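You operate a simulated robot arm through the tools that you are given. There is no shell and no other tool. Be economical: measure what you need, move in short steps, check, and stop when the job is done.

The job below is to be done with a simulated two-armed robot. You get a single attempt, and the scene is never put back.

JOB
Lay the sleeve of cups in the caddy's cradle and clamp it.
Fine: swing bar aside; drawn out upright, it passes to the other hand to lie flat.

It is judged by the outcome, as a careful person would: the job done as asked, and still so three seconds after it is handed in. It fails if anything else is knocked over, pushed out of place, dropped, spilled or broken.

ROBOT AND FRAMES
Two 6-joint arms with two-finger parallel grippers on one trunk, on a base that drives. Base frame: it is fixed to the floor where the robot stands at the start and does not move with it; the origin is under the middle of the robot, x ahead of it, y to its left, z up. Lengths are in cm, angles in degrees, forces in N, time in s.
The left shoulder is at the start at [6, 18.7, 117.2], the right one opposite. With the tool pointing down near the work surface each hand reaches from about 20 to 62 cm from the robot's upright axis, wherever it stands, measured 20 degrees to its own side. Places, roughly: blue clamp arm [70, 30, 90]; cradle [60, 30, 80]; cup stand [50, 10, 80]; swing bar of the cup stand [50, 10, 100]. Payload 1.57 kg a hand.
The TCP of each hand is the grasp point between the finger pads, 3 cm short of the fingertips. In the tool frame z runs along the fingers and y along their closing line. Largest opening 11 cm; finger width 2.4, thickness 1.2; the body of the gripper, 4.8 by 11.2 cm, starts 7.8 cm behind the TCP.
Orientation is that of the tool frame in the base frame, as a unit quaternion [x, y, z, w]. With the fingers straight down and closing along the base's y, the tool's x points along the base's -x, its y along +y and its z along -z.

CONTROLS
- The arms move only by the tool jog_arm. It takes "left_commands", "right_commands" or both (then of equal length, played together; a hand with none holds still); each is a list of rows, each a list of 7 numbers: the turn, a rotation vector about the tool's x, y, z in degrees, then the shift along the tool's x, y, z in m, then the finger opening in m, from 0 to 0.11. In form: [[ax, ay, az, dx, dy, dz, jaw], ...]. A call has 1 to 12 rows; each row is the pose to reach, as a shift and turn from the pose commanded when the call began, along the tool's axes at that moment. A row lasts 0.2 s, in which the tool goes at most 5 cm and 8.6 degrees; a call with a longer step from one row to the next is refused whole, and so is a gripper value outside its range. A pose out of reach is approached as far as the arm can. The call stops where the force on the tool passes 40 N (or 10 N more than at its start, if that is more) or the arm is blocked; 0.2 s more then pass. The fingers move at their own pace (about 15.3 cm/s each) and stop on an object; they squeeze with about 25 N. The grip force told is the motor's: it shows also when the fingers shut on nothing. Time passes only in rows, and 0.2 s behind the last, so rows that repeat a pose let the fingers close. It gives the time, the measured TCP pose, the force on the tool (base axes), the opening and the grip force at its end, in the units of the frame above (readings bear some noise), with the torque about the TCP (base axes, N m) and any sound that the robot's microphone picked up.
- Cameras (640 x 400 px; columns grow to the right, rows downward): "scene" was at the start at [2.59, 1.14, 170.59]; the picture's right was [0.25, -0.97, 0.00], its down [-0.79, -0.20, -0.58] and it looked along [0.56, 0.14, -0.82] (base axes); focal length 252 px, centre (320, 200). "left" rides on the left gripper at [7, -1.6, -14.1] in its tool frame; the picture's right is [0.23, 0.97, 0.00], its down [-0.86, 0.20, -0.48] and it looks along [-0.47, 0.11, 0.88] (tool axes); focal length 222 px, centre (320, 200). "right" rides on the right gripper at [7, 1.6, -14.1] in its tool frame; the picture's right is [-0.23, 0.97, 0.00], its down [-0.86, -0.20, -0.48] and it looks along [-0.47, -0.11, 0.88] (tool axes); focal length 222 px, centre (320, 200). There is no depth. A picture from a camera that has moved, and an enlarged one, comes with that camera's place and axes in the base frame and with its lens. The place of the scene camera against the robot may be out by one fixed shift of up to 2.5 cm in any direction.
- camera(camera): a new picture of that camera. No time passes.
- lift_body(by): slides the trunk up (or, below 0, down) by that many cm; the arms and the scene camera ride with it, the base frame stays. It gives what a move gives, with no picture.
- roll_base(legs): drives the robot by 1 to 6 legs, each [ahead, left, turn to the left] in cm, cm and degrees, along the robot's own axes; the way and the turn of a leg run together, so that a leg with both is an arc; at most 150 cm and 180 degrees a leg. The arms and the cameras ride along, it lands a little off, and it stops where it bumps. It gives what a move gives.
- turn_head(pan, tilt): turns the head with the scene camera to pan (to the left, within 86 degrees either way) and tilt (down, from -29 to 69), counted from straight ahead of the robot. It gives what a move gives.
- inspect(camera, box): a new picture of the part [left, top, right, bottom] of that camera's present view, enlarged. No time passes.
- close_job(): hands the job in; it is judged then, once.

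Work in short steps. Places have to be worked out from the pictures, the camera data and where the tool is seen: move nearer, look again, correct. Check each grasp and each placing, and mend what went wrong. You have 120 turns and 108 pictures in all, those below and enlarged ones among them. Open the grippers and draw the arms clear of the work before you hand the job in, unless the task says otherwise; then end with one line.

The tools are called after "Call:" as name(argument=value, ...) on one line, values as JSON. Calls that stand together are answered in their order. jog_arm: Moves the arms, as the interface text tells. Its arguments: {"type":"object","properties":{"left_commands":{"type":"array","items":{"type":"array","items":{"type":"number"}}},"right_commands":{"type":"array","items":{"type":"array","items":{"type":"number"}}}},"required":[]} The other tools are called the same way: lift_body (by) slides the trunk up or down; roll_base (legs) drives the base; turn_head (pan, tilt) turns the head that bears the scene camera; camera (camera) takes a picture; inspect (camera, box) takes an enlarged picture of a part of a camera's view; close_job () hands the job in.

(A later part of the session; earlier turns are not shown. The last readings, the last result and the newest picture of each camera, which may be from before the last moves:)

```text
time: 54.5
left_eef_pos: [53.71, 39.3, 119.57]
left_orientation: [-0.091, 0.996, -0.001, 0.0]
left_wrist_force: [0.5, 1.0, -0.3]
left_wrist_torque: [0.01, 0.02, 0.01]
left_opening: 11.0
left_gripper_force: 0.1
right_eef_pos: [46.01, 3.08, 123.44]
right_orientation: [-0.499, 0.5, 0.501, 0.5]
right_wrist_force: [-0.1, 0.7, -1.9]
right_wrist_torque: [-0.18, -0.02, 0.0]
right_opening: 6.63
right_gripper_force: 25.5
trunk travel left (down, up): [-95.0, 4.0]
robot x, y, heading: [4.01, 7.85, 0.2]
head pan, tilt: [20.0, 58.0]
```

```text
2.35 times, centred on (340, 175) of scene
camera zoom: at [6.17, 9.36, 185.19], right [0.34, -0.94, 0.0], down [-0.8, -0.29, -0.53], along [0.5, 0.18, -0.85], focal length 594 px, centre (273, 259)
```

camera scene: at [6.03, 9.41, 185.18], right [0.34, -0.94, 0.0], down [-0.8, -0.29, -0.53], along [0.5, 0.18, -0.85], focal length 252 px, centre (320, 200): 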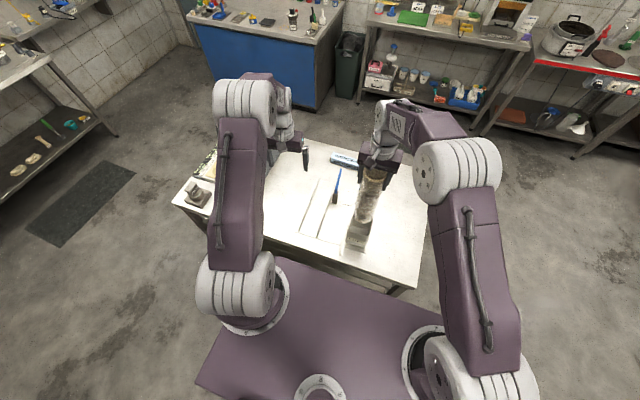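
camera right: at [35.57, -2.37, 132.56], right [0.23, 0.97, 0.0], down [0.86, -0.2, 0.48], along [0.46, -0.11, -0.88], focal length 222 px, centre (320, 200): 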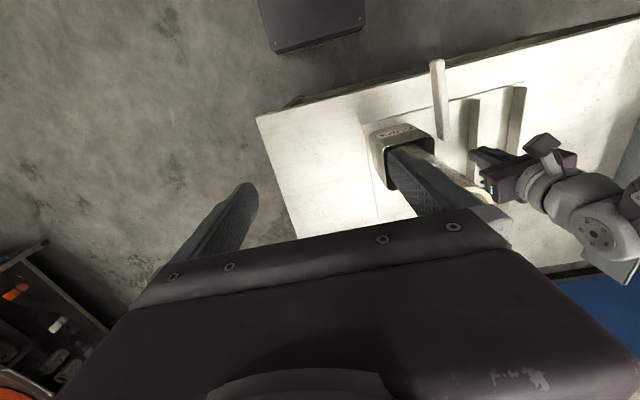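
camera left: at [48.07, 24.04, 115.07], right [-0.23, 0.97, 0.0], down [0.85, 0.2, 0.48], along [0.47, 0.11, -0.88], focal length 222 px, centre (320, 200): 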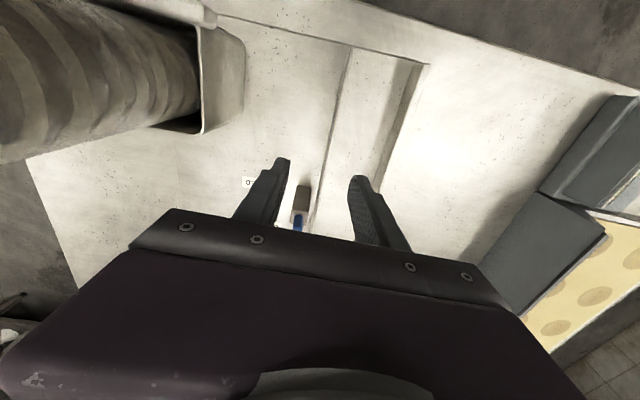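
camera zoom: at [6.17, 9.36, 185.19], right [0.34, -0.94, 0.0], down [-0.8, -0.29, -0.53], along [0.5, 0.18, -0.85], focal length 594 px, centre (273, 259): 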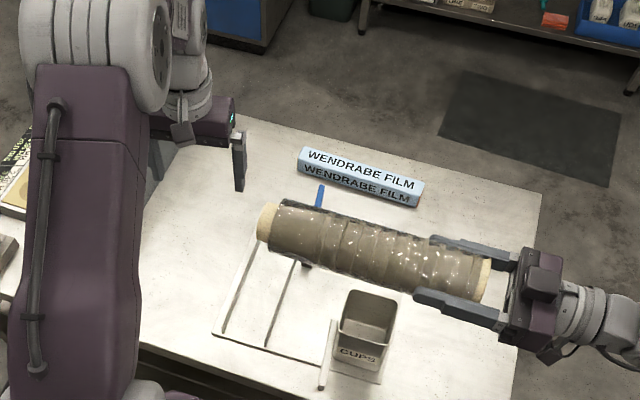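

Sleeve is horizontal along y (torque gives its centre of mass ~9.5 cm beyond the TCP, y≈12.6). I bring the left hand above it at (46,12.7,133), yawed so it closes along x.

Call:
jog_arm(left_commands=[[0, 0, 8.4, 0.0, 0.0, -0.035, 0.11], [0, 0, 16.8, 0.005, -0.005, -0.07, 0.11], [0, 0, 25.2, 0.015, -0.02, -0.1, 0.11], [0, 0, 33.6, 0.025, -0.045, -0.135, 0.11], [0, 0, 42, 0.035, -0.07, -0.135, 0.11], [0, 0, 50.4, 0.045, -0.095, -0.135, 0.11], [0, 0, 58.8, 0.055, -0.12, -0.135, 0.11], [0, 0, 67.2, 0.07, -0.145, -0.135, 0.11], [0, 0, 75.6, 0.085, -0.17, -0.135, 0.11], [0, 0, 84, 0.1, -0.2, -0.135, 0.11], [0, 0, 92.4, 0.115, -0.225, -0.135, 0.11], [0, 0, 100.5, 0.123, -0.249, -0.135, 0.11]])

Call:
inspect(camera="left", box=[160, 40, 480, 260])

Call:
inspect(camera="scene", box=[230, 90, 450, 260])

```text
time: 57.1
left_eef_pos: [46.12, 12.49, 133.13]
left_orientation: [0.708, 0.706, 0.0, 0.0]
left_wrist_force: [0.0, -0.4, -0.1]
left_wrist_torque: [0.02, 0.0, 0.01]
left_opening: 10.99
left_gripper_force: 0.0
right_eef_pos: [45.88, 2.99, 123.49]
right_orientation: [-0.499, 0.501, 0.5, 0.5]
right_wrist_force: [-1.0, -0.1, -1.2]
right_wrist_torque: [-0.14, 0.02, -0.03]
right_opening: 6.63
right_gripper_force: 24.6
trunk travel left (down, up): [-95.0, 4.0]
robot x, y, heading: [3.71, 7.77, -0.1]
head pan, tilt: [20.0, 58.0]
```

```text
1.82 times, centred on (320, 150) of left
camera zoom: at [44.51, 19.38, 147.17], right [0.97, 0.22, 0.0], down [0.2, -0.86, 0.48], along [0.11, -0.47, -0.88], focal length 404 px, centre (320, 291)
```

zoom: 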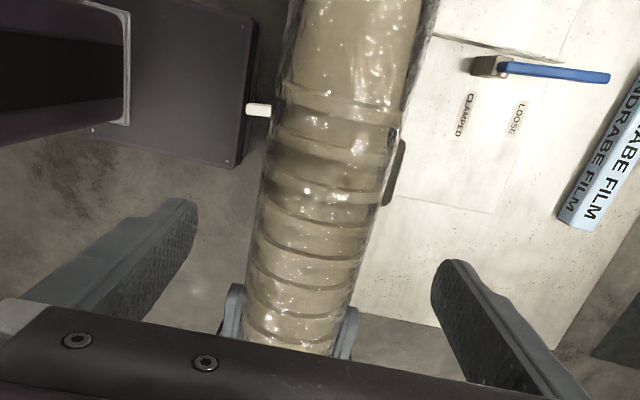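

```text
2.35 times, centred on (340, 175) of scene
camera zoom: at [6.09, 9.29, 185.19], right [0.34, -0.94, 0.0], down [-0.8, -0.29, -0.53], along [0.5, 0.18, -0.85], focal length 594 px, centre (273, 259)
```

zoom: 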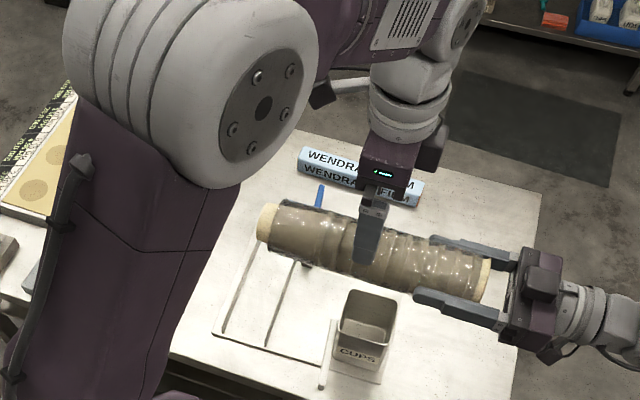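

The sleeve is centred between the left fingers. Rails are ~3.5 cm high so I take a shallow grip: descend to TCP z≈125.4 (tips ~1 cm below the axis) and close.

Call:
jog_arm(left_commands=[[0, 0, 0, 0.001, 0, 0.03, 0.11], [0, 0, 0, 0.001, -0.002, 0.06, 0.11], [0, 0, 0, 0.001, -0.002, 0.077, 0.1], [0, 0, 0, 0.001, -0.002, 0.077, 0.075], [0, 0, 0, 0.001, -0.002, 0.077, 0.06], [0, 0, 0, 0.001, -0.002, 0.077, 0.03], [0, 0, 0, 0.001, -0.002, 0.077, 0], [0, 0, 0, 0.001, -0.002, 0.077, 0]])

Call:
inspect(camera="left", box=[160, 40, 480, 260])

```text
time: 59.0
left_eef_pos: [45.94, 12.77, 125.38]
left_orientation: [0.707, 0.707, 0.0, 0.0]
left_wrist_force: [9.9, 4.4, -4.1]
left_wrist_torque: [0.39, -0.21, 0.14]
left_opening: 6.61
left_gripper_force: 25.4
right_eef_pos: [45.91, 3.04, 123.29]
right_orientation: [-0.5, 0.5, 0.501, 0.499]
right_wrist_force: [-9.4, -3.6, 3.4]
right_wrist_torque: [0.12, 0.04, 0.86]
right_opening: 6.65
right_gripper_force: 25.1
trunk travel left (down, up): [-95.0, 4.0]
robot x, y, heading: [3.93, 7.73, 0.1]
head pan, tilt: [20.0, 58.0]
```

```text
1.82 times, centred on (320, 150) of left
camera zoom: at [44.26, 19.7, 139.51], right [0.97, 0.23, 0.0], down [0.2, -0.86, 0.48], along [0.11, -0.47, -0.88], focal length 404 px, centre (320, 291)
```

zoom: 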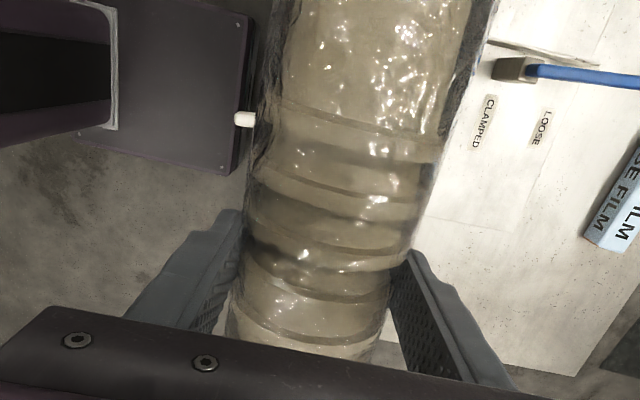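

Both hands hold it with ~10 N side strain; I ease the left +0.3 cm in x, then open the right hand slowly.

Call:
jog_arm(left_commands=[[0, 0, 0, 0, 0.003, 0, 0], [0, 0, 0, 0, 0.003, 0, 0]])

Call:
jog_arm(right_commands=[[0, 0, 0, 0, 0, 0, 0.05], [0, 0, 0, 0, 0, 0, 0.065], [0, 0, 0, 0, 0, 0, 0.08], [0, 0, 0, 0, 0, 0, 0.1], [0, 0, 0, 0, 0, 0, 0.11]])

Call:
inspect(camera="scene", box=[230, 90, 450, 260])

```text
time: 59.5
left_eef_pos: [46.15, 12.83, 125.43]
left_orientation: [0.708, 0.707, -0.001, -0.001]
left_wrist_force: [-8.8, -2.8, -0.6]
left_wrist_torque: [-0.18, -0.29, -0.45]
left_opening: 6.6
left_gripper_force: 24.6
right_eef_pos: [46.15, 2.99, 123.38]
right_orientation: [-0.5, 0.502, 0.498, 0.501]
right_wrist_force: [9.4, 3.1, 0.7]
right_wrist_torque: [0.09, 0.46, -0.39]
right_opening: 6.61
right_gripper_force: 24.7
trunk travel left (down, up): [-95.0, 4.0]
robot x, y, heading: [4.22, 8.04, 0.1]
head pan, tilt: [20.0, 58.0]
```

```text
time: 60.8
left_eef_pos: [46.33, 12.69, 125.4]
left_orientation: [0.707, 0.707, 0.001, 0.0]
left_wrist_force: [0.8, -0.1, -0.5]
left_wrist_torque: [0.02, 0.0, -0.01]
left_opening: 6.57
left_gripper_force: 24.6
right_eef_pos: [45.95, 3.07, 123.53]
right_orientation: [-0.5, 0.5, 0.5, 0.501]
right_wrist_force: [-0.3, -0.1, 0.1]
right_wrist_torque: [-0.03, 0.03, 0.04]
right_opening: 11.0
right_gripper_force: 0.0
trunk travel left (down, up): [-95.0, 4.0]
robot x, y, heading: [3.82, 7.68, 0.3]
head pan, tilt: [20.0, 58.0]
```

```text
2.35 times, centred on (340, 175) of scene
camera zoom: at [6.1, 9.4, 185.19], right [0.34, -0.94, 0.0], down [-0.8, -0.29, -0.53], along [0.5, 0.18, -0.85], focal length 594 px, centre (273, 259)
```

zoom: 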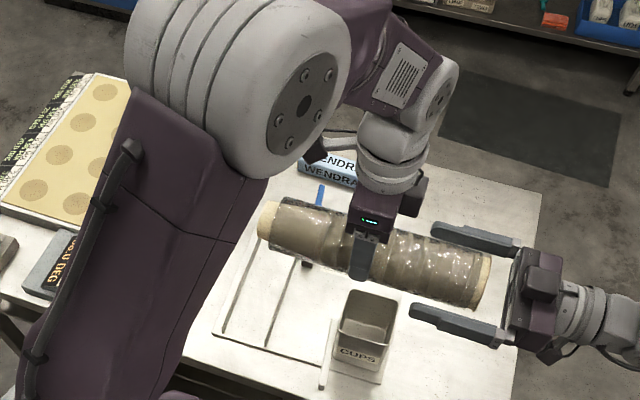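

The left hand alone carries it, level. I withdraw the right hand straight back 16 cm.

Call:
jog_arm(right_commands=[[0, 0, 0, 0, 0, -0.03, 0.11], [0, 0, 0, 0, 0, -0.07, 0.11], [0, 0, 0, 0, 0, -0.11, 0.11], [0, 0, 0, 0, 0, -0.14, 0.11], [0, 0, 0, 0, 0, -0.16, 0.11]])

Call:
jog_arm(left_commands=[[0, 0, -8.2, 0, 0, 0, 0], [0, 0, -16.4, 0.0, 0, 0, 0], [0, 0, -24.6, 0.01, 0, 0, 0], [0, 0, -32.8, 0.02, 0, 0, 0], [0, 0, -41, 0.04, 0, 0, 0], [0, 0, -49.2, 0.06, 0, 0, 0], [0, 0, -57.4, 0.08, 0, 0, 0], [0, 0, -65.6, 0.1, 0, 0, 0], [0, 0, -73.8, 0.12, 0, 0, 0], [0, 0, -82, 0.14, 0, 0, 0], [0, 0, -90, 0.16, 0, 0, 0]])

Call:
camera(camera="scene")

```text
time: 62.0
left_eef_pos: [46.17, 12.83, 125.52]
left_orientation: [0.708, 0.707, 0.0, 0.001]
left_wrist_force: [-0.6, 0.4, 0.5]
left_wrist_torque: [0.01, 0.0, 0.05]
left_opening: 6.6
left_gripper_force: 24.7
right_eef_pos: [45.89, -12.91, 123.29]
right_orientation: [-0.5, 0.5, 0.5, 0.499]
right_wrist_force: [-0.2, -0.5, 0.6]
right_wrist_torque: [-0.02, -0.01, 0.04]
right_opening: 11.01
right_gripper_force: 0.1
trunk travel left (down, up): [-95.0, 4.0]
robot x, y, heading: [4.09, 7.66, -0.1]
head pan, tilt: [20.0, 58.0]
```

```text
time: 64.3
left_eef_pos: [46.08, 28.84, 125.34]
left_orientation: [0.0, 1.0, 0.0, 0.001]
left_wrist_force: [0.6, 0.3, -0.1]
left_wrist_torque: [0.02, -0.02, 0.01]
left_opening: 6.59
left_gripper_force: 24.7
right_eef_pos: [45.83, -12.57, 123.36]
right_orientation: [-0.5, 0.502, 0.499, 0.5]
right_wrist_force: [0.3, 0.0, 0.0]
right_wrist_torque: [-0.01, -0.01, 0.03]
right_opening: 10.99
right_gripper_force: 0.0
trunk travel left (down, up): [-95.0, 4.0]
robot x, y, heading: [4.01, 7.94, -0.3]
head pan, tilt: [20.0, 58.0]
```

```text
42 pictures are left
camera scene: at [6.1, 9.52, 185.18], right [0.34, -0.94, 0.0], down [-0.8, -0.29, -0.53], along [0.5, 0.18, -0.85], focal length 252 px, centre (320, 200)
```

scene: 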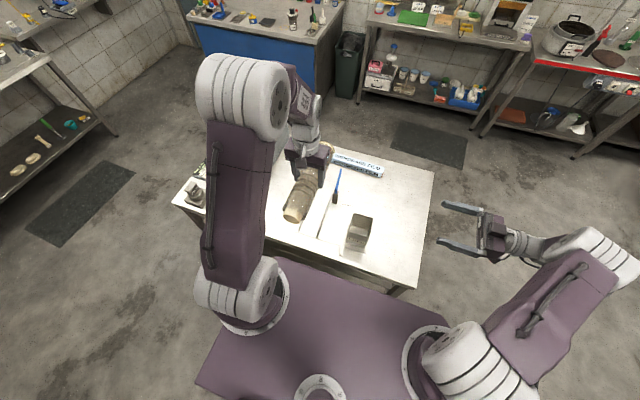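

Sleeve now lies along x. I drive 6 cm ahead and 3 cm left so the cradle is comfortably within left reach.

Call:
roll_base(legs=[[6, 3, 0]])

Call:
camera(camera="left")

Call:
inspect(camera="scene", box=[230, 130, 410, 260])

```text
time: 65.3
left_eef_pos: [50.95, 31.17, 125.67]
left_orientation: [0.002, 1.0, 0.001, 0.003]
left_wrist_force: [-1.1, -0.8, -0.8]
left_wrist_torque: [0.06, -0.08, 0.01]
left_opening: 6.59
left_gripper_force: 24.5
right_eef_pos: [50.73, -10.27, 123.62]
right_orientation: [-0.501, 0.497, 0.499, 0.503]
right_wrist_force: [-0.8, -0.8, 0.0]
right_wrist_torque: [0.0, 0.0, -0.08]
right_opening: 11.0
right_gripper_force: 0.0
trunk travel left (down, up): [-95.0, 4.0]
robot x, y, heading: [10.05, 10.71, -0.1]
head pan, tilt: [20.0, 58.0]
```

```text
41 pictures are left
camera left: at [43.96, 29.42, 139.76], right [-0.23, 0.97, 0.0], down [0.85, 0.2, 0.49], along [0.47, 0.11, -0.87], focal length 222 px, centre (320, 200)
```

left: 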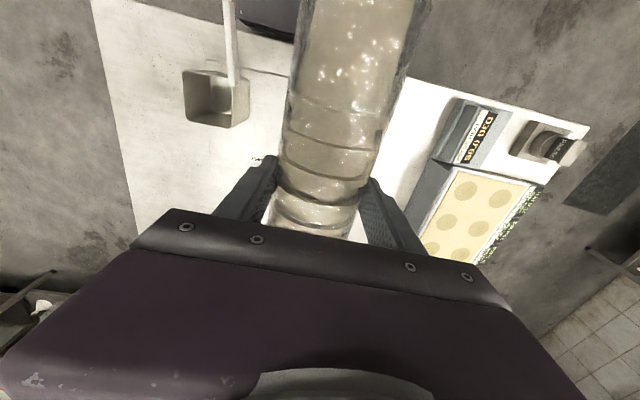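

```text
3.08 times, centred on (320, 195) of scene
camera zoom: at [10.53, 11.69, 185.2], right [0.34, -0.94, 0.0], down [-0.79, -0.29, -0.54], along [0.5, 0.18, -0.84], focal length 777 px, centre (320, 215)
```

zoom: 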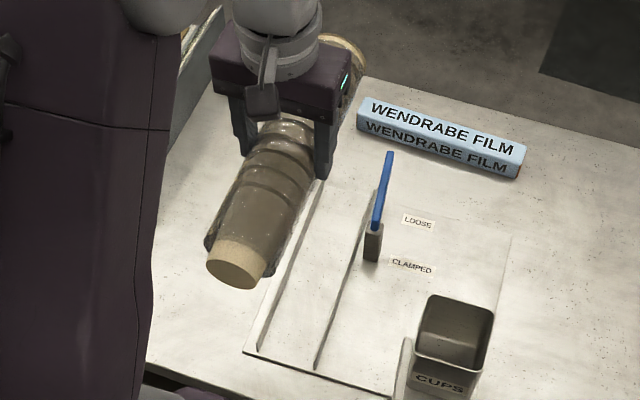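

I move over the cradle centre (59.5,31.2) and lower to TCP z≈104, sleeve underside ~98.6, above the clamp arm level.

Call:
jog_arm(left_commands=[[0, 0, 0, -0.03, 0, 0.02, 0], [0, 0, 0, -0.06, 0, 0.05, 0], [0, 0, 0, -0.0855, 0, 0.09, 0], [0, 0, 0, -0.0855, 0, 0.13, 0], [0, 0, 0, -0.0855, 0, 0.17, 0], [0, 0, 0, -0.0855, 0, 0.215, 0]])

Call:
inspect(camera="scene", box=[230, 130, 380, 250])

Call:
inspect(camera="left", box=[180, 0, 460, 240])

```text
time: 66.8
left_eef_pos: [60.4, 31.79, 103.84]
left_orientation: [0.001, 1.0, 0.0, 0.0]
left_wrist_force: [0.1, 0.2, -1.8]
left_wrist_torque: [-0.02, 0.02, -0.03]
left_opening: 6.59
left_gripper_force: 24.7
right_eef_pos: [51.67, -9.9, 123.3]
right_orientation: [-0.5, 0.501, 0.5, 0.5]
right_wrist_force: [0.3, 0.3, -0.4]
right_wrist_torque: [0.0, 0.0, 0.01]
right_opening: 10.98
right_gripper_force: 0.1
trunk travel left (down, up): [-95.0, 4.0]
robot x, y, heading: [9.75, 10.67, -0.1]
head pan, tilt: [20.0, 58.0]
```

```text
3.33 times, centred on (305, 190) of scene
camera zoom: at [12.06, 12.44, 185.19], right [0.34, -0.94, 0.0], down [-0.8, -0.29, -0.53], along [0.5, 0.18, -0.85], focal length 842 px, centre (370, 233)
```

zoom: 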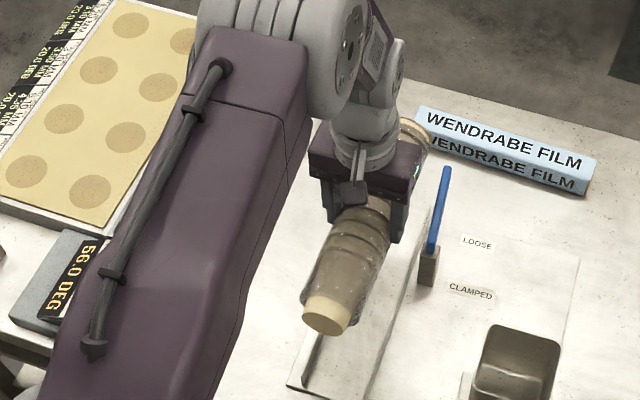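

```text
1.67 times, centred on (320, 120) of left
camera zoom: at [53.43, 30.03, 118.01], right [-0.23, 0.97, 0.0], down [0.86, 0.2, 0.48], along [0.47, 0.11, -0.88], focal length 370 px, centre (320, 333)
```

zoom: 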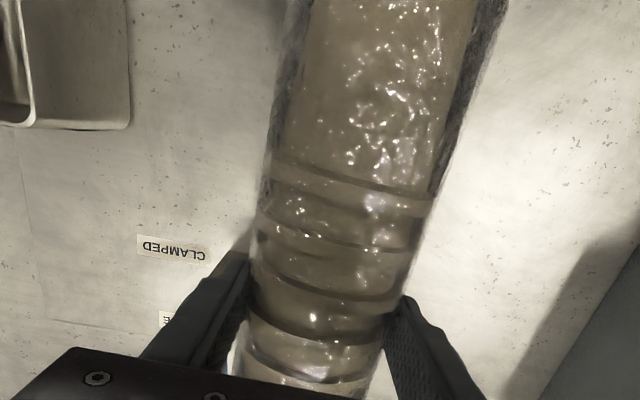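

Base settled ~1 cm further; the rails centre is near (59.3,31.0). I correct and lower to TCP z≈94.2 (sleeve underside ~88.8, just above the rails), then check alignment at the near end.

Call:
jog_arm(left_commands=[[0, 0, 0, 0.011, -0.008, 0.03, 0], [0, 0, 0, 0.011, -0.008, 0.06, 0], [0, 0, 0, 0.011, -0.008, 0.08, 0], [0, 0, 0, 0.011, -0.008, 0.096, 0]])

Call:
inspect(camera="scene", box=[280, 170, 350, 230])

Call:
inspect(camera="left", box=[180, 0, 460, 240])

```text
time: 67.8
left_eef_pos: [59.41, 30.71, 94.5]
left_orientation: [0.0, 1.0, -0.001, 0.0]
left_wrist_force: [0.2, 0.2, -1.7]
left_wrist_torque: [0.02, -0.01, 0.01]
left_opening: 6.6
left_gripper_force: 25.3
right_eef_pos: [51.61, -9.89, 123.3]
right_orientation: [-0.499, 0.5, 0.499, 0.501]
right_wrist_force: [-0.7, -0.1, -0.4]
right_wrist_torque: [0.03, -0.02, -0.01]
right_opening: 11.0
right_gripper_force: 0.1
trunk travel left (down, up): [-95.0, 4.0]
robot x, y, heading: [9.85, 10.75, -0.3]
head pan, tilt: [20.0, 58.0]
```

```text
6.67 times, centred on (315, 200) of scene
camera zoom: at [11.89, 12.39, 185.19], right [0.34, -0.94, 0.0], down [-0.8, -0.29, -0.53], along [0.5, 0.18, -0.85], focal length 1683 px, centre (353, 200)
```

zoom: 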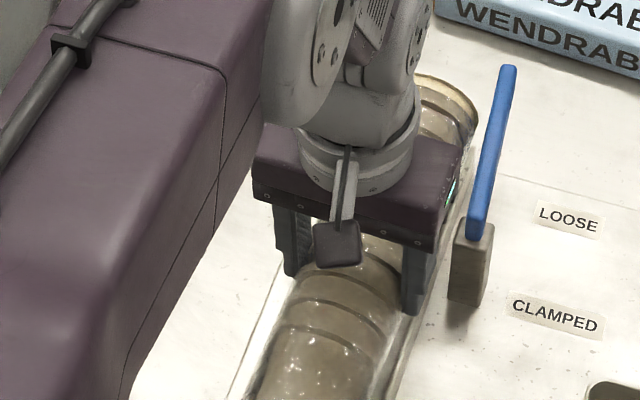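

```text
1.67 times, centred on (320, 120) of left
camera zoom: at [52.49, 29.0, 108.49], right [-0.23, 0.97, 0.0], down [0.86, 0.2, 0.48], along [0.47, 0.11, -0.88], focal length 370 px, centre (320, 333)
```

zoom: 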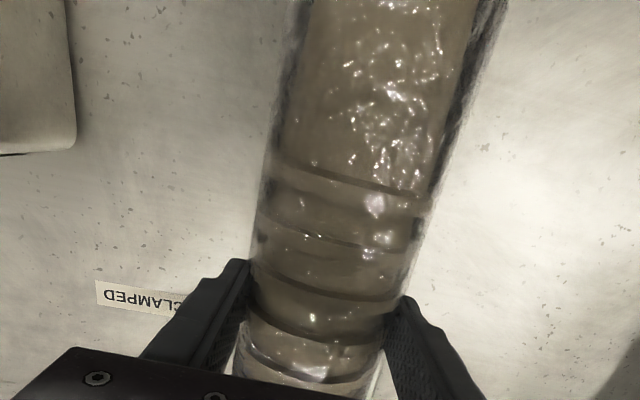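

Rails are hidden on both sides, indicating good centring; I look at the near end from the scene camera.

Call:
inspect(camera="scene", box=[275, 195, 345, 255])

```text
6.67 times, centred on (310, 225) of scene
camera zoom: at [11.89, 12.39, 185.19], right [0.34, -0.94, 0.0], down [-0.8, -0.29, -0.53], along [0.5, 0.18, -0.85], focal length 1683 px, centre (387, 33)
```

zoom: 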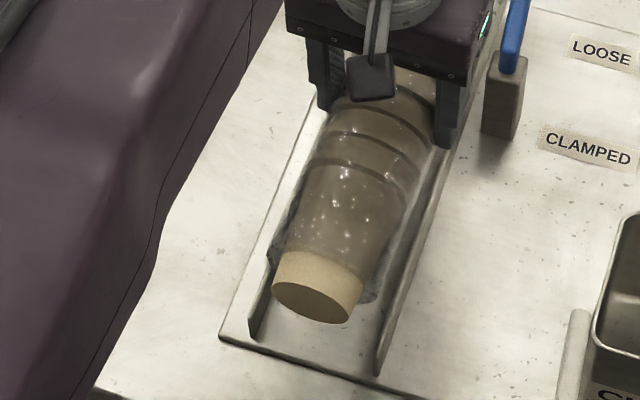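

Looks aligned, but the sleeve is ~0.5 cm too far right. I shift +0.5 cm in y and lower to TCP ≈91.3.

Call:
jog_arm(left_commands=[[0, 0, 0, 0, 0.005, 0.01, 0], [0, 0, 0, 0, 0.005, 0.02, 0], [0, 0, 0, 0, 0.005, 0.031, 0], [0, 0, 0, 0, 0.005, 0.031, 0]])

Call:
inspect(camera="scene", box=[275, 185, 345, 245])

```text
time: 68.8
left_eef_pos: [59.48, 31.41, 91.04]
left_orientation: [0.001, 1.0, 0.0, 0.0]
left_wrist_force: [-0.1, -0.6, -1.6]
left_wrist_torque: [0.0, -0.01, 0.0]
left_opening: 6.59
left_gripper_force: 25.1
right_eef_pos: [51.63, -9.83, 123.34]
right_orientation: [-0.499, 0.501, 0.499, 0.5]
right_wrist_force: [0.8, -0.3, 0.1]
right_wrist_torque: [0.0, 0.0, -0.02]
right_opening: 11.03
right_gripper_force: 0.1
trunk travel left (down, up): [-95.0, 4.0]
robot x, y, heading: [9.86, 10.48, -0.1]
head pan, tilt: [20.0, 58.0]
```

```text
6.67 times, centred on (310, 215) of scene
camera zoom: at [11.94, 12.43, 185.19], right [0.34, -0.94, 0.0], down [-0.8, -0.29, -0.53], along [0.5, 0.18, -0.85], focal length 1683 px, centre (387, 100)
```

zoom: 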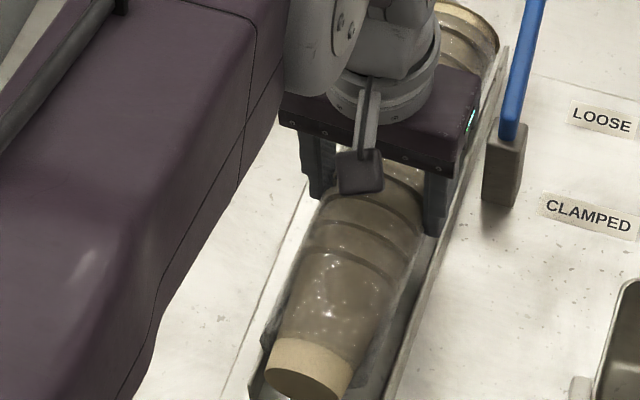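

After accounting for remaining drop, it's centred. I go down in small steps reading the force.

Call:
jog_arm(left_commands=[[0, 0, 0, 0, 0, 0.003, 0], [0, 0, 0, 0, 0, 0.006, 0], [0, 0, 0, 0, 0, 0.006, 0]])

Call:
jog_arm(left_commands=[[0, 0, 0, 0, 0, 0.002, 0], [0, 0, 0, 0, 0, 0.004, 0], [0, 0, 0, 0, 0, 0.004, 0]])

```text
time: 69.5
left_eef_pos: [59.35, 31.37, 90.67]
left_orientation: [0.001, 1.0, 0.0, 0.0]
left_wrist_force: [0.4, 1.3, -1.7]
left_wrist_torque: [0.01, 0.0, -0.03]
left_opening: 6.55
left_gripper_force: 25.0
right_eef_pos: [51.67, -9.8, 123.33]
right_orientation: [-0.499, 0.501, 0.499, 0.5]
right_wrist_force: [0.1, -0.6, 0.6]
right_wrist_torque: [-0.01, 0.01, 0.03]
right_opening: 10.99
right_gripper_force: 0.1
trunk travel left (down, up): [-95.0, 4.0]
robot x, y, heading: [9.76, 10.46, -0.4]
head pan, tilt: [20.0, 58.0]
```

```text
time: 70.3
left_eef_pos: [59.41, 31.45, 90.18]
left_orientation: [0.001, 1.0, 0.0, 0.0]
left_wrist_force: [-0.2, 0.3, -1.6]
left_wrist_torque: [-0.02, -0.01, 0.0]
left_opening: 6.59
left_gripper_force: 24.6
right_eef_pos: [51.69, -9.88, 123.4]
right_orientation: [-0.499, 0.501, 0.499, 0.501]
right_wrist_force: [-0.6, 0.1, -0.1]
right_wrist_torque: [-0.02, 0.03, 0.0]
right_opening: 11.0
right_gripper_force: 0.0
trunk travel left (down, up): [-95.0, 4.0]
robot x, y, heading: [10.13, 10.61, -0.1]
head pan, tilt: [20.0, 58.0]
```

Still only the weight. More small steps.

Call:
jog_arm(left_commands=[[0, 0, 0, 0, 0, 0.002, 0], [0, 0, 0, 0, 0, 0.004, 0], [0, 0, 0, 0, 0, 0.004, 0]])

Call:
jog_arm(left_commands=[[0, 0, 0, 0, 0, 0.002, 0], [0, 0, 0, 0, 0, 0.003, 0], [0, 0, 0, 0, 0, 0.003, 0]])

Call:
inspect(camera="scene", box=[275, 185, 345, 245])

```text
time: 71.2
left_eef_pos: [59.42, 31.37, 89.8]
left_orientation: [0.001, 1.0, -0.001, -0.001]
left_wrist_force: [-0.8, 0.8, -1.3]
left_wrist_torque: [0.01, -0.03, 0.01]
left_opening: 6.58
left_gripper_force: 25.3
right_eef_pos: [51.71, -9.85, 123.31]
right_orientation: [-0.5, 0.5, 0.5, 0.5]
right_wrist_force: [0.7, 0.1, -0.7]
right_wrist_torque: [0.03, -0.01, 0.02]
right_opening: 10.98
right_gripper_force: 0.0
trunk travel left (down, up): [-95.0, 4.0]
robot x, y, heading: [9.74, 10.73, -0.4]
head pan, tilt: [20.0, 58.0]
```

```text
time: 72.0
left_eef_pos: [59.3, 31.38, 89.35]
left_orientation: [0.001, 1.0, 0.0, 0.0]
left_wrist_force: [0.7, 0.0, -1.3]
left_wrist_torque: [0.02, 0.03, 0.02]
left_opening: 6.59
left_gripper_force: 24.9
right_eef_pos: [51.7, -9.83, 123.36]
right_orientation: [-0.499, 0.5, 0.499, 0.501]
right_wrist_force: [-0.1, 1.0, -0.4]
right_wrist_torque: [0.05, 0.01, -0.02]
right_opening: 11.0
right_gripper_force: 0.0
trunk travel left (down, up): [-95.0, 4.0]
robot x, y, heading: [9.79, 10.73, -0.1]
head pan, tilt: [20.0, 58.0]
```

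```text
6.67 times, centred on (310, 215) of scene
camera zoom: at [11.94, 12.41, 185.19], right [0.34, -0.94, 0.0], down [-0.8, -0.29, -0.53], along [0.5, 0.18, -0.85], focal length 1683 px, centre (387, 100)
```

zoom: 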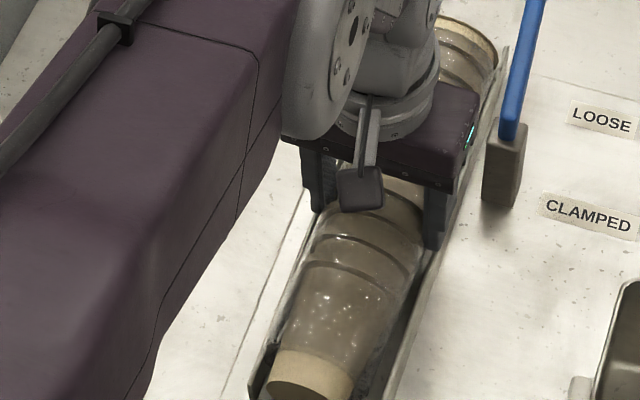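

TCP 89.35: sleeve underside ≈84, tips ≈86.4, no contact yet. Continue gently.

Call:
jog_arm(left_commands=[[0, 0, 0, 0, 0, 0.002, 0], [0, 0, 0, 0, 0, 0.004, 0], [0, 0, 0, 0, 0, 0.004, 0]])

Call:
jog_arm(left_commands=[[0, 0, 0, 0, 0, 0.002, 0], [0, 0, 0, 0, 0, 0.003, 0], [0, 0, 0, 0, 0, 0.003, 0]])

```text
time: 72.8
left_eef_pos: [59.33, 31.38, 89.08]
left_orientation: [0.002, 1.0, 0.001, 0.0]
left_wrist_force: [-0.5, -0.8, 4.1]
left_wrist_torque: [-0.11, 0.03, -0.04]
left_opening: 6.6
left_gripper_force: 24.8
right_eef_pos: [51.54, -9.87, 123.33]
right_orientation: [-0.5, 0.5, 0.5, 0.5]
right_wrist_force: [-0.3, -0.3, 0.4]
right_wrist_torque: [-0.01, 0.01, -0.01]
right_opening: 10.99
right_gripper_force: 0.1
trunk travel left (down, up): [-95.0, 4.0]
robot x, y, heading: [9.93, 10.47, -0.1]
head pan, tilt: [20.0, 58.0]
```

```text
time: 73.5
left_eef_pos: [59.3, 31.34, 88.92]
left_orientation: [0.002, 1.0, 0.0, 0.003]
left_wrist_force: [0.1, 6.6, 29.4]
left_wrist_torque: [-0.12, 0.25, -0.05]
left_opening: 6.61
left_gripper_force: 25.1
right_eef_pos: [51.32, -9.8, 123.51]
right_orientation: [-0.5, 0.5, 0.5, 0.5]
right_wrist_force: [-0.1, -0.3, 0.5]
right_wrist_torque: [0.02, 0.04, 0.02]
right_opening: 11.02
right_gripper_force: 0.0
trunk travel left (down, up): [-95.0, 4.0]
robot x, y, heading: [9.49, 10.87, -0.3]
head pan, tilt: [20.0, 58.0]
```

Contact at TCP ≈89.1. I relieve 0.3 cm and open slowly.

Call:
jog_arm(left_commands=[[0, 0, 0, 0, 0, -0.003, 0.0], [0, 0, 0, 0, 0, -0.003, 0.05], [0, 0, 0, 0, 0, -0.003, 0.06], [0, 0, 0, 0, 0, -0.003, 0.066], [0, 0, 0, 0, 0, -0.003, 0.07], [0, 0, 0, 0, 0, -0.003, 0.075]])

Call:
inspect(camera="left", box=[180, 0, 460, 240])

```text
time: 75.0
left_eef_pos: [59.34, 31.27, 88.96]
left_orientation: [0.0, 1.0, 0.0, -0.001]
left_wrist_force: [-1.8, -1.5, 3.1]
left_wrist_torque: [0.03, 0.04, -0.01]
left_opening: 7.43
left_gripper_force: 0.0
right_eef_pos: [51.59, -9.83, 123.37]
right_orientation: [-0.5, 0.501, 0.499, 0.5]
right_wrist_force: [-0.2, 0.1, 0.2]
right_wrist_torque: [0.01, 0.05, -0.01]
right_opening: 11.02
right_gripper_force: 0.0
trunk travel left (down, up): [-95.0, 4.0]
robot x, y, heading: [9.87, 10.93, -0.1]
head pan, tilt: [20.0, 58.0]
```

```text
1.67 times, centred on (320, 120) of left
camera zoom: at [52.32, 29.61, 103.13], right [-0.23, 0.97, 0.0], down [0.86, 0.2, 0.48], along [0.46, 0.11, -0.88], focal length 370 px, centre (320, 333)
```

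zoom: 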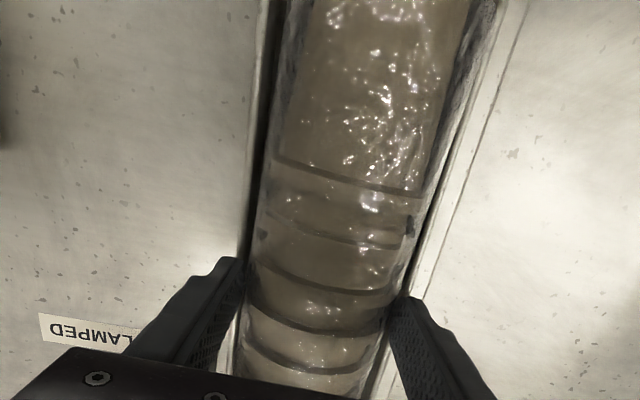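

Sleeve lies between the rails. I raise the left hand straight up and open.

Call:
jog_arm(left_commands=[[0, 0, 0, 0, 0, -0.005, 0.076], [0, 0, 0, 0, 0, -0.015, 0.085], [0, 0, 0, 0, 0, -0.04, 0.1], [0, 0, 0, 0, 0, -0.08, 0.11], [0, 0, 0, 0, 0, -0.12, 0.11], [0, 0, 0, 0.04, 0.03, -0.16, 0.11], [0, 0, 0, 0.08, 0.06, -0.2, 0.11]])

Call:
inspect(camera="scene", box=[260, 130, 400, 250])

Call:
camera(camera="left")

```text
refused: row 6 steps farther than a row can; nothing moved
```

```text
3.33 times, centred on (330, 190) of scene
camera zoom: at [11.83, 12.41, 185.18], right [0.34, -0.94, 0.0], down [-0.8, -0.29, -0.53], along [0.5, 0.18, -0.85], focal length 842 px, centre (287, 233)
```

zoom: 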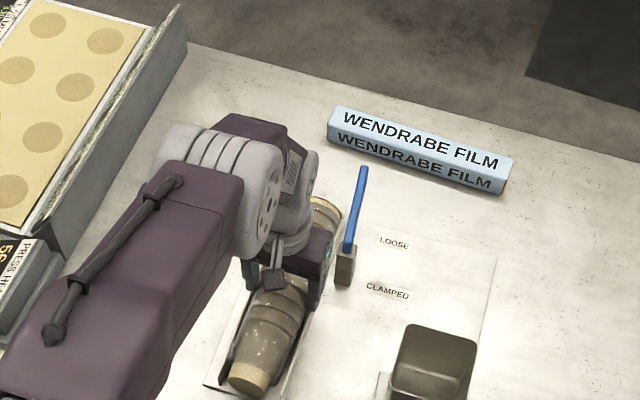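

```text
30 pictures are left
camera left: at [52.32, 29.61, 103.13], right [-0.23, 0.97, 0.0], down [0.86, 0.2, 0.48], along [0.46, 0.11, -0.88], focal length 222 px, centre (320, 200)
```

left: 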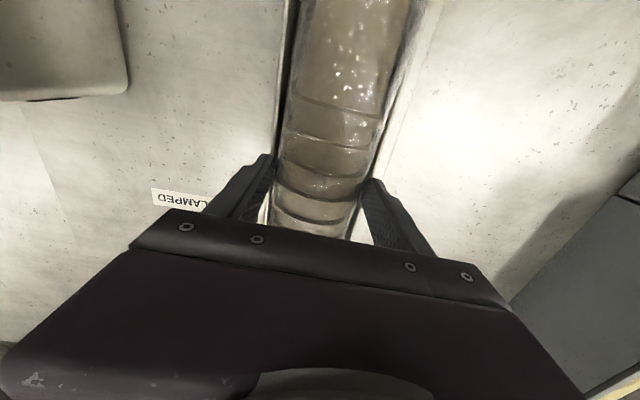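

One row was too long; I redo it with shorter steps.

Call:
jog_arm(left_commands=[[0, 0, 0, 0, 0, -0.005, 0.076], [0, 0, 0, 0, 0, -0.015, 0.085], [0, 0, 0, 0, 0, -0.04, 0.1], [0, 0, 0, 0, 0, -0.08, 0.11], [0, 0, 0, 0, 0, -0.12, 0.11], [0, 0, 0, 0.03, 0.02, -0.14, 0.11], [0, 0, 0, 0.06, 0.04, -0.16, 0.11], [0, 0, 0, 0.09, 0.06, -0.18, 0.11]])

Call:
inspect(camera="scene", box=[250, 130, 390, 250])

```text
time: 76.8
left_eef_pos: [50.32, 37.38, 107.15]
left_orientation: [0.002, 1.0, 0.0, 0.001]
left_wrist_force: [-1.0, -0.5, -0.3]
left_wrist_torque: [0.0, -0.02, -0.02]
left_opening: 11.01
left_gripper_force: 0.0
right_eef_pos: [51.59, -9.92, 123.51]
right_orientation: [-0.5, 0.501, 0.498, 0.501]
right_wrist_force: [0.2, -0.3, -0.4]
right_wrist_torque: [-0.01, 0.01, 0.02]
right_opening: 11.0
right_gripper_force: 0.0
trunk travel left (down, up): [-95.0, 4.0]
robot x, y, heading: [9.89, 10.85, -0.1]
head pan, tilt: [20.0, 58.0]
```

```text
3.33 times, centred on (320, 190) of scene
camera zoom: at [11.72, 12.45, 185.18], right [0.34, -0.94, 0.0], down [-0.8, -0.29, -0.53], along [0.5, 0.18, -0.85], focal length 842 px, centre (320, 233)
```

zoom: 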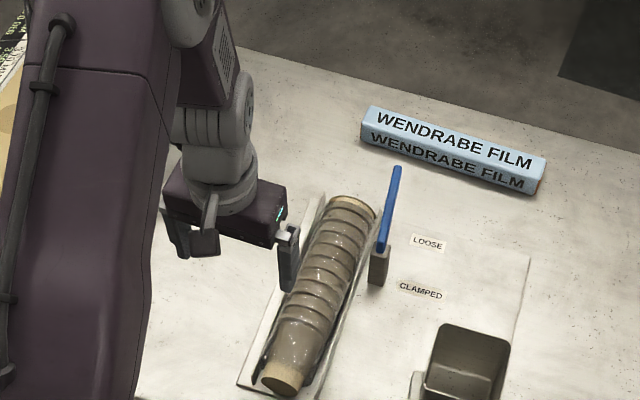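

The sleeve lies neatly in the cradle. Now the clamp: the left hand will swing the blue arm 90° over the sleeve, while the right anchors the caddy by the box wall. I roll 4 cm ahead and turn the right hand back to fingers-down.

Call:
roll_base(legs=[[4, 0, 0]])

Call:
jog_arm(right_commands=[[0, 8.2, 0, 0, 0, 0, 0.06], [0, 16.4, 0, 0, 0, 0, 0.05], [0, 24.6, 0, 0, 0, 0, 0.05], [0, 32.8, 0, 0, 0, 0, 0.05], [0, 41, 0, 0, 0, 0, 0.05], [0, 49.2, 0, 0, 0, 0, 0.05], [0, 57.4, 0, 0, 0, 0, 0.05], [0, 65.6, 0, 0, 0, 0, 0.05], [0, 73.8, 0, 0, 0, 0, 0.05], [0, 82, 0, 0, 0, 0, 0.05], [0, 90, 0, 0, 0, 0, 0.05]])

Call:
jog_arm(right_commands=[[0, 0, 8.2, 0, 0, 0, 0.05], [0, 0, 16.4, 0, 0, 0, 0.05], [0, 0, 24.6, 0, 0, 0, 0.05], [0, 0, 32.8, 0, 0, 0, 0.05], [0, 0, 41, 0, 0, 0, 0.05], [0, 0, 49.2, 0, 0, 0, 0.05], [0, 0, 57.4, 0, 0, 0, 0.05], [0, 0, 65.6, 0, 0, 0, 0.05], [0, 0, 73.8, 0, 0, 0, 0.05], [0, 0, 82, 0, 0, 0, 0.05], [0, 0, 90, 0, 0, 0, 0.05]])

Call:
inspect(camera="scene", box=[240, 130, 400, 270])

```text
time: 77.6
left_eef_pos: [53.54, 37.37, 107.39]
left_orientation: [0.001, 1.0, -0.001, 0.003]
left_wrist_force: [-1.4, 0.8, 0.8]
left_wrist_torque: [0.04, -0.08, -0.05]
left_opening: 10.97
left_gripper_force: 0.1
right_eef_pos: [54.66, -9.91, 123.68]
right_orientation: [-0.501, 0.499, 0.497, 0.503]
right_wrist_force: [-0.2, 0.5, 0.3]
right_wrist_torque: [-0.02, 0.0, -0.07]
right_opening: 11.02
right_gripper_force: 0.0
trunk travel left (down, up): [-95.0, 4.0]
robot x, y, heading: [13.72, 10.39, -0.3]
head pan, tilt: [20.0, 58.0]
```

```text
time: 80.0
left_eef_pos: [54.51, 37.44, 107.07]
left_orientation: [0.001, 1.0, 0.0, -0.001]
left_wrist_force: [-0.2, 0.7, -0.1]
left_wrist_torque: [-0.02, 0.02, 0.01]
left_opening: 11.01
left_gripper_force: 0.1
right_eef_pos: [55.65, -9.84, 123.36]
right_orientation: [-0.706, 0.708, -0.001, -0.001]
right_wrist_force: [-0.3, -0.3, -0.7]
right_wrist_torque: [-0.02, -0.03, -0.01]
right_opening: 5.01
right_gripper_force: 0.1
trunk travel left (down, up): [-95.0, 4.0]
robot x, y, heading: [13.72, 10.73, -0.1]
head pan, tilt: [20.0, 58.0]
```

```text
time: 82.4
left_eef_pos: [54.43, 37.25, 107.08]
left_orientation: [0.001, 1.0, -0.001, 0.0]
left_wrist_force: [0.7, 0.5, -0.3]
left_wrist_torque: [-0.04, 0.02, -0.01]
left_opening: 11.0
left_gripper_force: 0.0
right_eef_pos: [55.48, -9.96, 123.54]
right_orientation: [0.003, 1.0, -0.001, 0.0]
right_wrist_force: [-0.9, 0.1, 0.0]
right_wrist_torque: [0.0, -0.01, -0.01]
right_opening: 5.0
right_gripper_force: 0.1
trunk travel left (down, up): [-95.0, 4.0]
robot x, y, heading: [13.97, 10.64, -0.2]
head pan, tilt: [20.0, 58.0]
```

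```text
2.86 times, centred on (320, 200) of scene
camera zoom: at [15.86, 12.41, 185.19], right [0.34, -0.94, 0.0], down [-0.8, -0.29, -0.53], along [0.5, 0.18, -0.85], focal length 721 px, centre (320, 200)
```

zoom: 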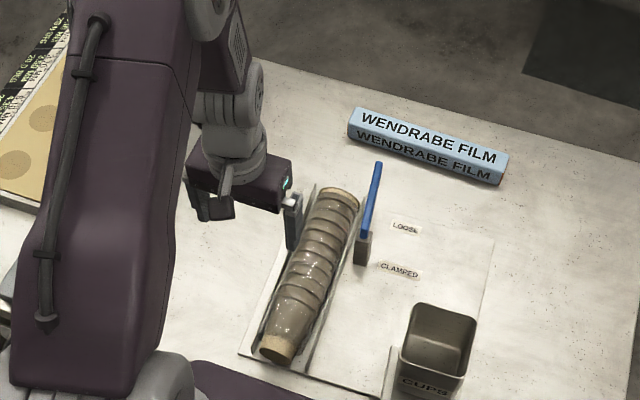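

Box's right wall is at y≈6.1, x 49–57, rim z≈95. I bring the right hand above it.

Call:
jog_arm(right_commands=[[0, 0, 0, 0.005, 0.03, 0.03, 0.05], [0, 0, 0, 0.01, 0.06, 0.06, 0.05], [0, 0, 0, 0.015, 0.09, 0.09, 0.05], [0, 0, 0, 0.02, 0.12, 0.12, 0.05], [0, 0, 0, 0.022, 0.14, 0.15, 0.05], [0, 0, 0, 0.022, 0.16, 0.185, 0.05]])

Call:
inspect(camera="right", box=[200, 40, 480, 240])

```text
time: 83.8
left_eef_pos: [54.48, 37.33, 107.0]
left_orientation: [0.0, 1.0, 0.0, -0.001]
left_wrist_force: [0.5, 0.7, 0.5]
left_wrist_torque: [0.0, 0.0, 0.04]
left_opening: 11.01
left_gripper_force: 0.0
right_eef_pos: [53.15, 6.12, 104.81]
right_orientation: [0.001, 1.0, 0.0, 0.0]
right_wrist_force: [0.0, -0.4, -1.1]
right_wrist_torque: [-0.01, -0.01, 0.0]
right_opening: 4.99
right_gripper_force: 0.0
trunk travel left (down, up): [-95.0, 4.0]
robot x, y, heading: [13.92, 10.75, -0.2]
head pan, tilt: [20.0, 58.0]
```

```text
2.00 times, centred on (340, 140) of right
camera zoom: at [46.23, 7.81, 118.88], right [0.23, 0.97, 0.0], down [0.85, -0.2, 0.48], along [0.47, -0.11, -0.88], focal length 444 px, centre (280, 320)
```

zoom: 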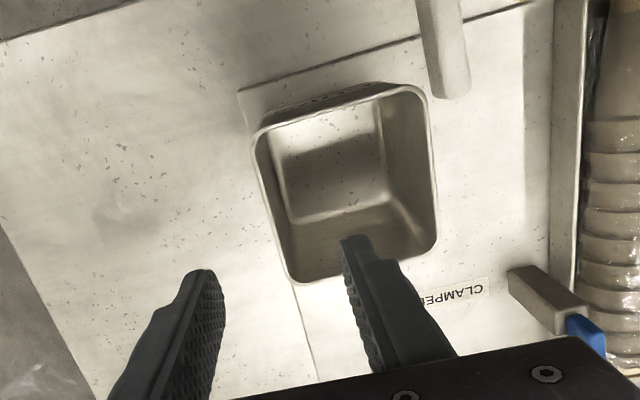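

Wall at y≈6.05, hand at 6.12 – aligned. Descend to z≈95.5 and grip it.

Call:
jog_arm(right_commands=[[0, 0, 0, 0.005, 0, 0.04, 0.05], [0, 0, 0, 0.005, 0, 0.08, 0.05], [0, 0, 0, 0.005, 0, 0.093, 0.05], [0, 0, 0, 0.005, 0, 0.093, 0.03], [0, 0, 0, 0.005, 0, 0.093, 0.01], [0, 0, 0, 0.005, 0, 0.093, 0.0], [0, 0, 0, 0.005, 0, 0.093, 0.0]])

Call:
inspect(camera="scene", box=[260, 130, 400, 250])

```text
time: 85.4
left_eef_pos: [54.36, 37.27, 107.07]
left_orientation: [0.001, 1.0, 0.0, 0.0]
left_wrist_force: [-0.3, -0.2, 1.2]
left_wrist_torque: [0.01, -0.02, 0.01]
left_opening: 11.01
left_gripper_force: 0.1
right_eef_pos: [52.83, 5.96, 95.52]
right_orientation: [0.002, 1.0, -0.002, -0.002]
right_wrist_force: [-3.0, -2.2, 0.4]
right_wrist_torque: [-0.04, 0.69, 0.59]
right_opening: 0.31
right_gripper_force: 24.8
trunk travel left (down, up): [-95.0, 4.0]
robot x, y, heading: [13.8, 10.84, 0.0]
head pan, tilt: [20.0, 58.0]
```

```text
3.33 times, centred on (330, 190) of scene
camera zoom: at [15.85, 12.34, 185.18], right [0.34, -0.94, 0.0], down [-0.8, -0.29, -0.53], along [0.5, 0.18, -0.85], focal length 842 px, centre (287, 233)
```

zoom: 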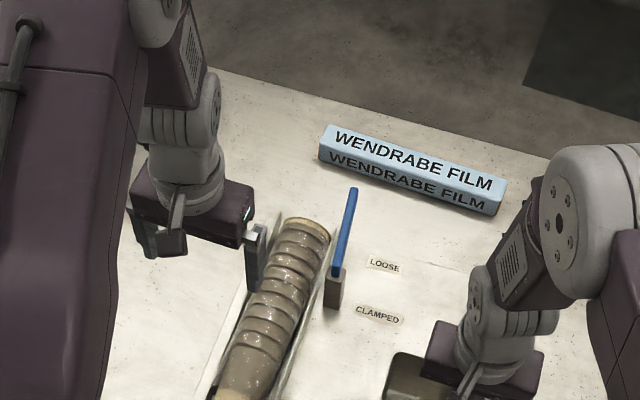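

Caddy anchored. The blue arm runs from ≈(66,24.6) to ≈(78,26), z≈93. I bring the left hand, closed and pitched 30° forward, to the arm's right side at height first.

Call:
jog_arm(left_commands=[[0, -6, 0, -0.02, -0.03, -0.01, 0.08], [0, -12, 0, -0.04, -0.06, -0.01, 0.05], [0, -18, 0, -0.06, -0.09, -0.01, 0.02], [0, -24, 0, -0.09, -0.12, -0.01, 0.0], [0, -30, 0, -0.115, -0.145, 0.0, 0.0], [0, -30, 0, -0.14, -0.165, 0.01, 0.0], [0, -30, 0, -0.16, -0.173, 0.03, 0.0]])

Call:
inspect(camera="left", box=[180, 40, 480, 250])

Call:
inspect(camera="scene", box=[260, 120, 400, 240])

```text
time: 87.0
left_eef_pos: [70.57, 19.68, 104.26]
left_orientation: [0.001, 0.966, 0.0, 0.258]
left_wrist_force: [0.6, 0.2, 0.7]
left_wrist_torque: [-0.02, 0.0, 0.01]
left_opening: 0.0
left_gripper_force: 21.2
left hand out of reach, approached as far as the arm can: row 2, 3
right_eef_pos: [53.09, 6.13, 95.59]
right_orientation: [0.001, 1.0, 0.0, -0.001]
right_wrist_force: [0.4, 1.0, -0.1]
right_wrist_torque: [0.0, 0.28, 0.6]
right_opening: 0.33
right_gripper_force: 23.8
trunk travel left (down, up): [-95.0, 4.0]
robot x, y, heading: [13.61, 10.93, -0.0]
head pan, tilt: [20.0, 58.0]
```

```text
1.90 times, centred on (330, 145) of left
camera zoom: at [57.53, 18.06, 113.02], right [-0.2, 0.97, -0.11], down [0.5, 0.2, 0.84], along [0.84, 0.11, -0.53], focal length 423 px, centre (301, 305)
```

zoom: 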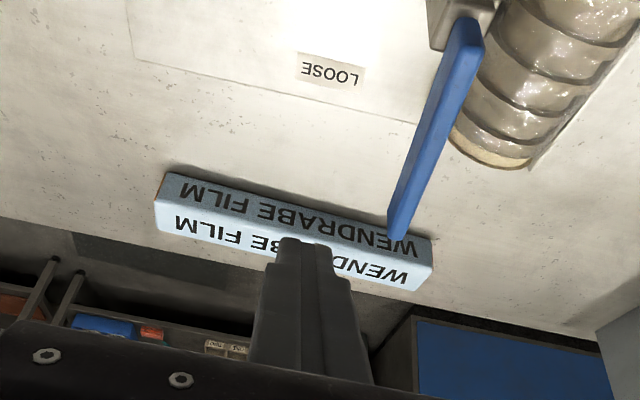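

```text
3.33 times, centred on (330, 180) of scene
camera zoom: at [16.01, 12.38, 185.19], right [0.34, -0.94, 0.0], down [-0.8, -0.29, -0.53], along [0.5, 0.18, -0.85], focal length 842 px, centre (287, 267)
```

zoom: 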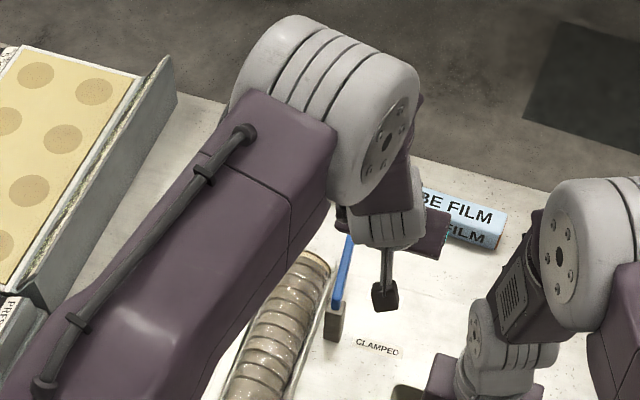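

Reached. The arm's root ≈(65.3,24.4), tip ≈(77,26.3) (pointing ~9° left of +x). I lower the fingers beside it at (72,20.5,94.2).

Call:
jog_arm(left_commands=[[0, 0, 0, 0.01, 0.003, 0.025, 0], [0, 0, 0, 0.02, 0.006, 0.05, 0], [0, 0, 0, 0.03, 0.008, 0.075, 0], [0, 0, 0, 0.0384, 0.008, 0.0945, 0]])

Call:
inspect(camera="left", box=[200, 60, 480, 250])

```text
time: 88.0
left_eef_pos: [71.74, 21.04, 94.1]
left_orientation: [0.0, 0.966, 0.0, 0.259]
left_wrist_force: [0.6, -0.1, -0.3]
left_wrist_torque: [0.01, -0.01, -0.02]
left_opening: 0.0
left_gripper_force: 21.6
right_eef_pos: [52.96, 6.1, 95.59]
right_orientation: [0.0, 1.0, 0.0, -0.001]
right_wrist_force: [-1.0, 0.0, -0.4]
right_wrist_torque: [0.04, -0.08, 0.61]
right_opening: 0.35
right_gripper_force: 24.4
trunk travel left (down, up): [-95.0, 4.0]
robot x, y, heading: [13.75, 10.58, 0.1]
head pan, tilt: [20.0, 58.0]
```

```text
2.11 times, centred on (340, 155) of left
camera zoom: at [58.76, 19.39, 102.79], right [-0.19, 0.97, -0.11], down [0.5, 0.2, 0.84], along [0.84, 0.11, -0.53], focal length 468 px, centre (278, 295)
```

zoom: 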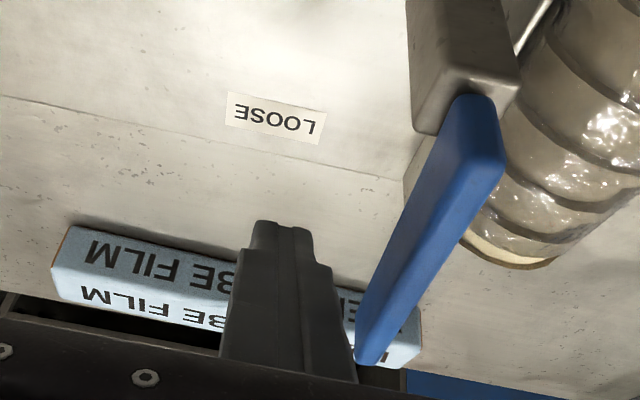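

Finger is well placed beside the arm. I push +y about 5.2 cm (arm to ~30°) and check forces.

Call:
jog_arm(left_commands=[[0, 0, 0, 0, 0.015, 0, 0], [0, 0, 0, -0.002, 0.03, 0.001, 0], [0, 0, 0, -0.002, 0.041, 0.001, 0], [0, 0, 0, -0.002, 0.052, 0.001, 0]])

Call:
inspect(camera="left", box=[200, 60, 480, 250])

```text
time: 89.0
left_eef_pos: [72.21, 26.12, 93.91]
left_orientation: [0.0, 0.966, 0.0, 0.258]
left_wrist_force: [-1.1, -2.0, -0.6]
left_wrist_torque: [0.01, 0.0, -0.02]
left_opening: 0.0
left_gripper_force: 20.9
right_eef_pos: [52.97, 6.14, 95.5]
right_orientation: [0.001, 1.0, 0.0, -0.002]
right_wrist_force: [-2.4, 1.9, 0.1]
right_wrist_torque: [0.04, 0.08, 0.59]
right_opening: 0.32
right_gripper_force: 24.8
trunk travel left (down, up): [-95.0, 4.0]
robot x, y, heading: [13.8, 10.7, -0.3]
head pan, tilt: [20.0, 58.0]
```

```text
2.11 times, centred on (340, 155) of left
camera zoom: at [59.1, 24.35, 102.76], right [-0.2, 0.97, -0.11], down [0.5, 0.2, 0.84], along [0.84, 0.11, -0.53], focal length 468 px, centre (278, 295)
```

zoom: 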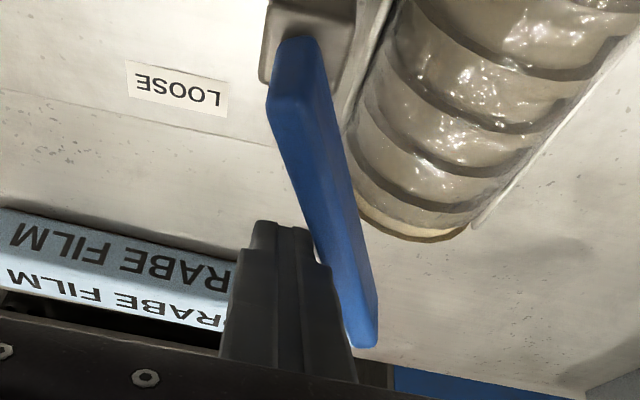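

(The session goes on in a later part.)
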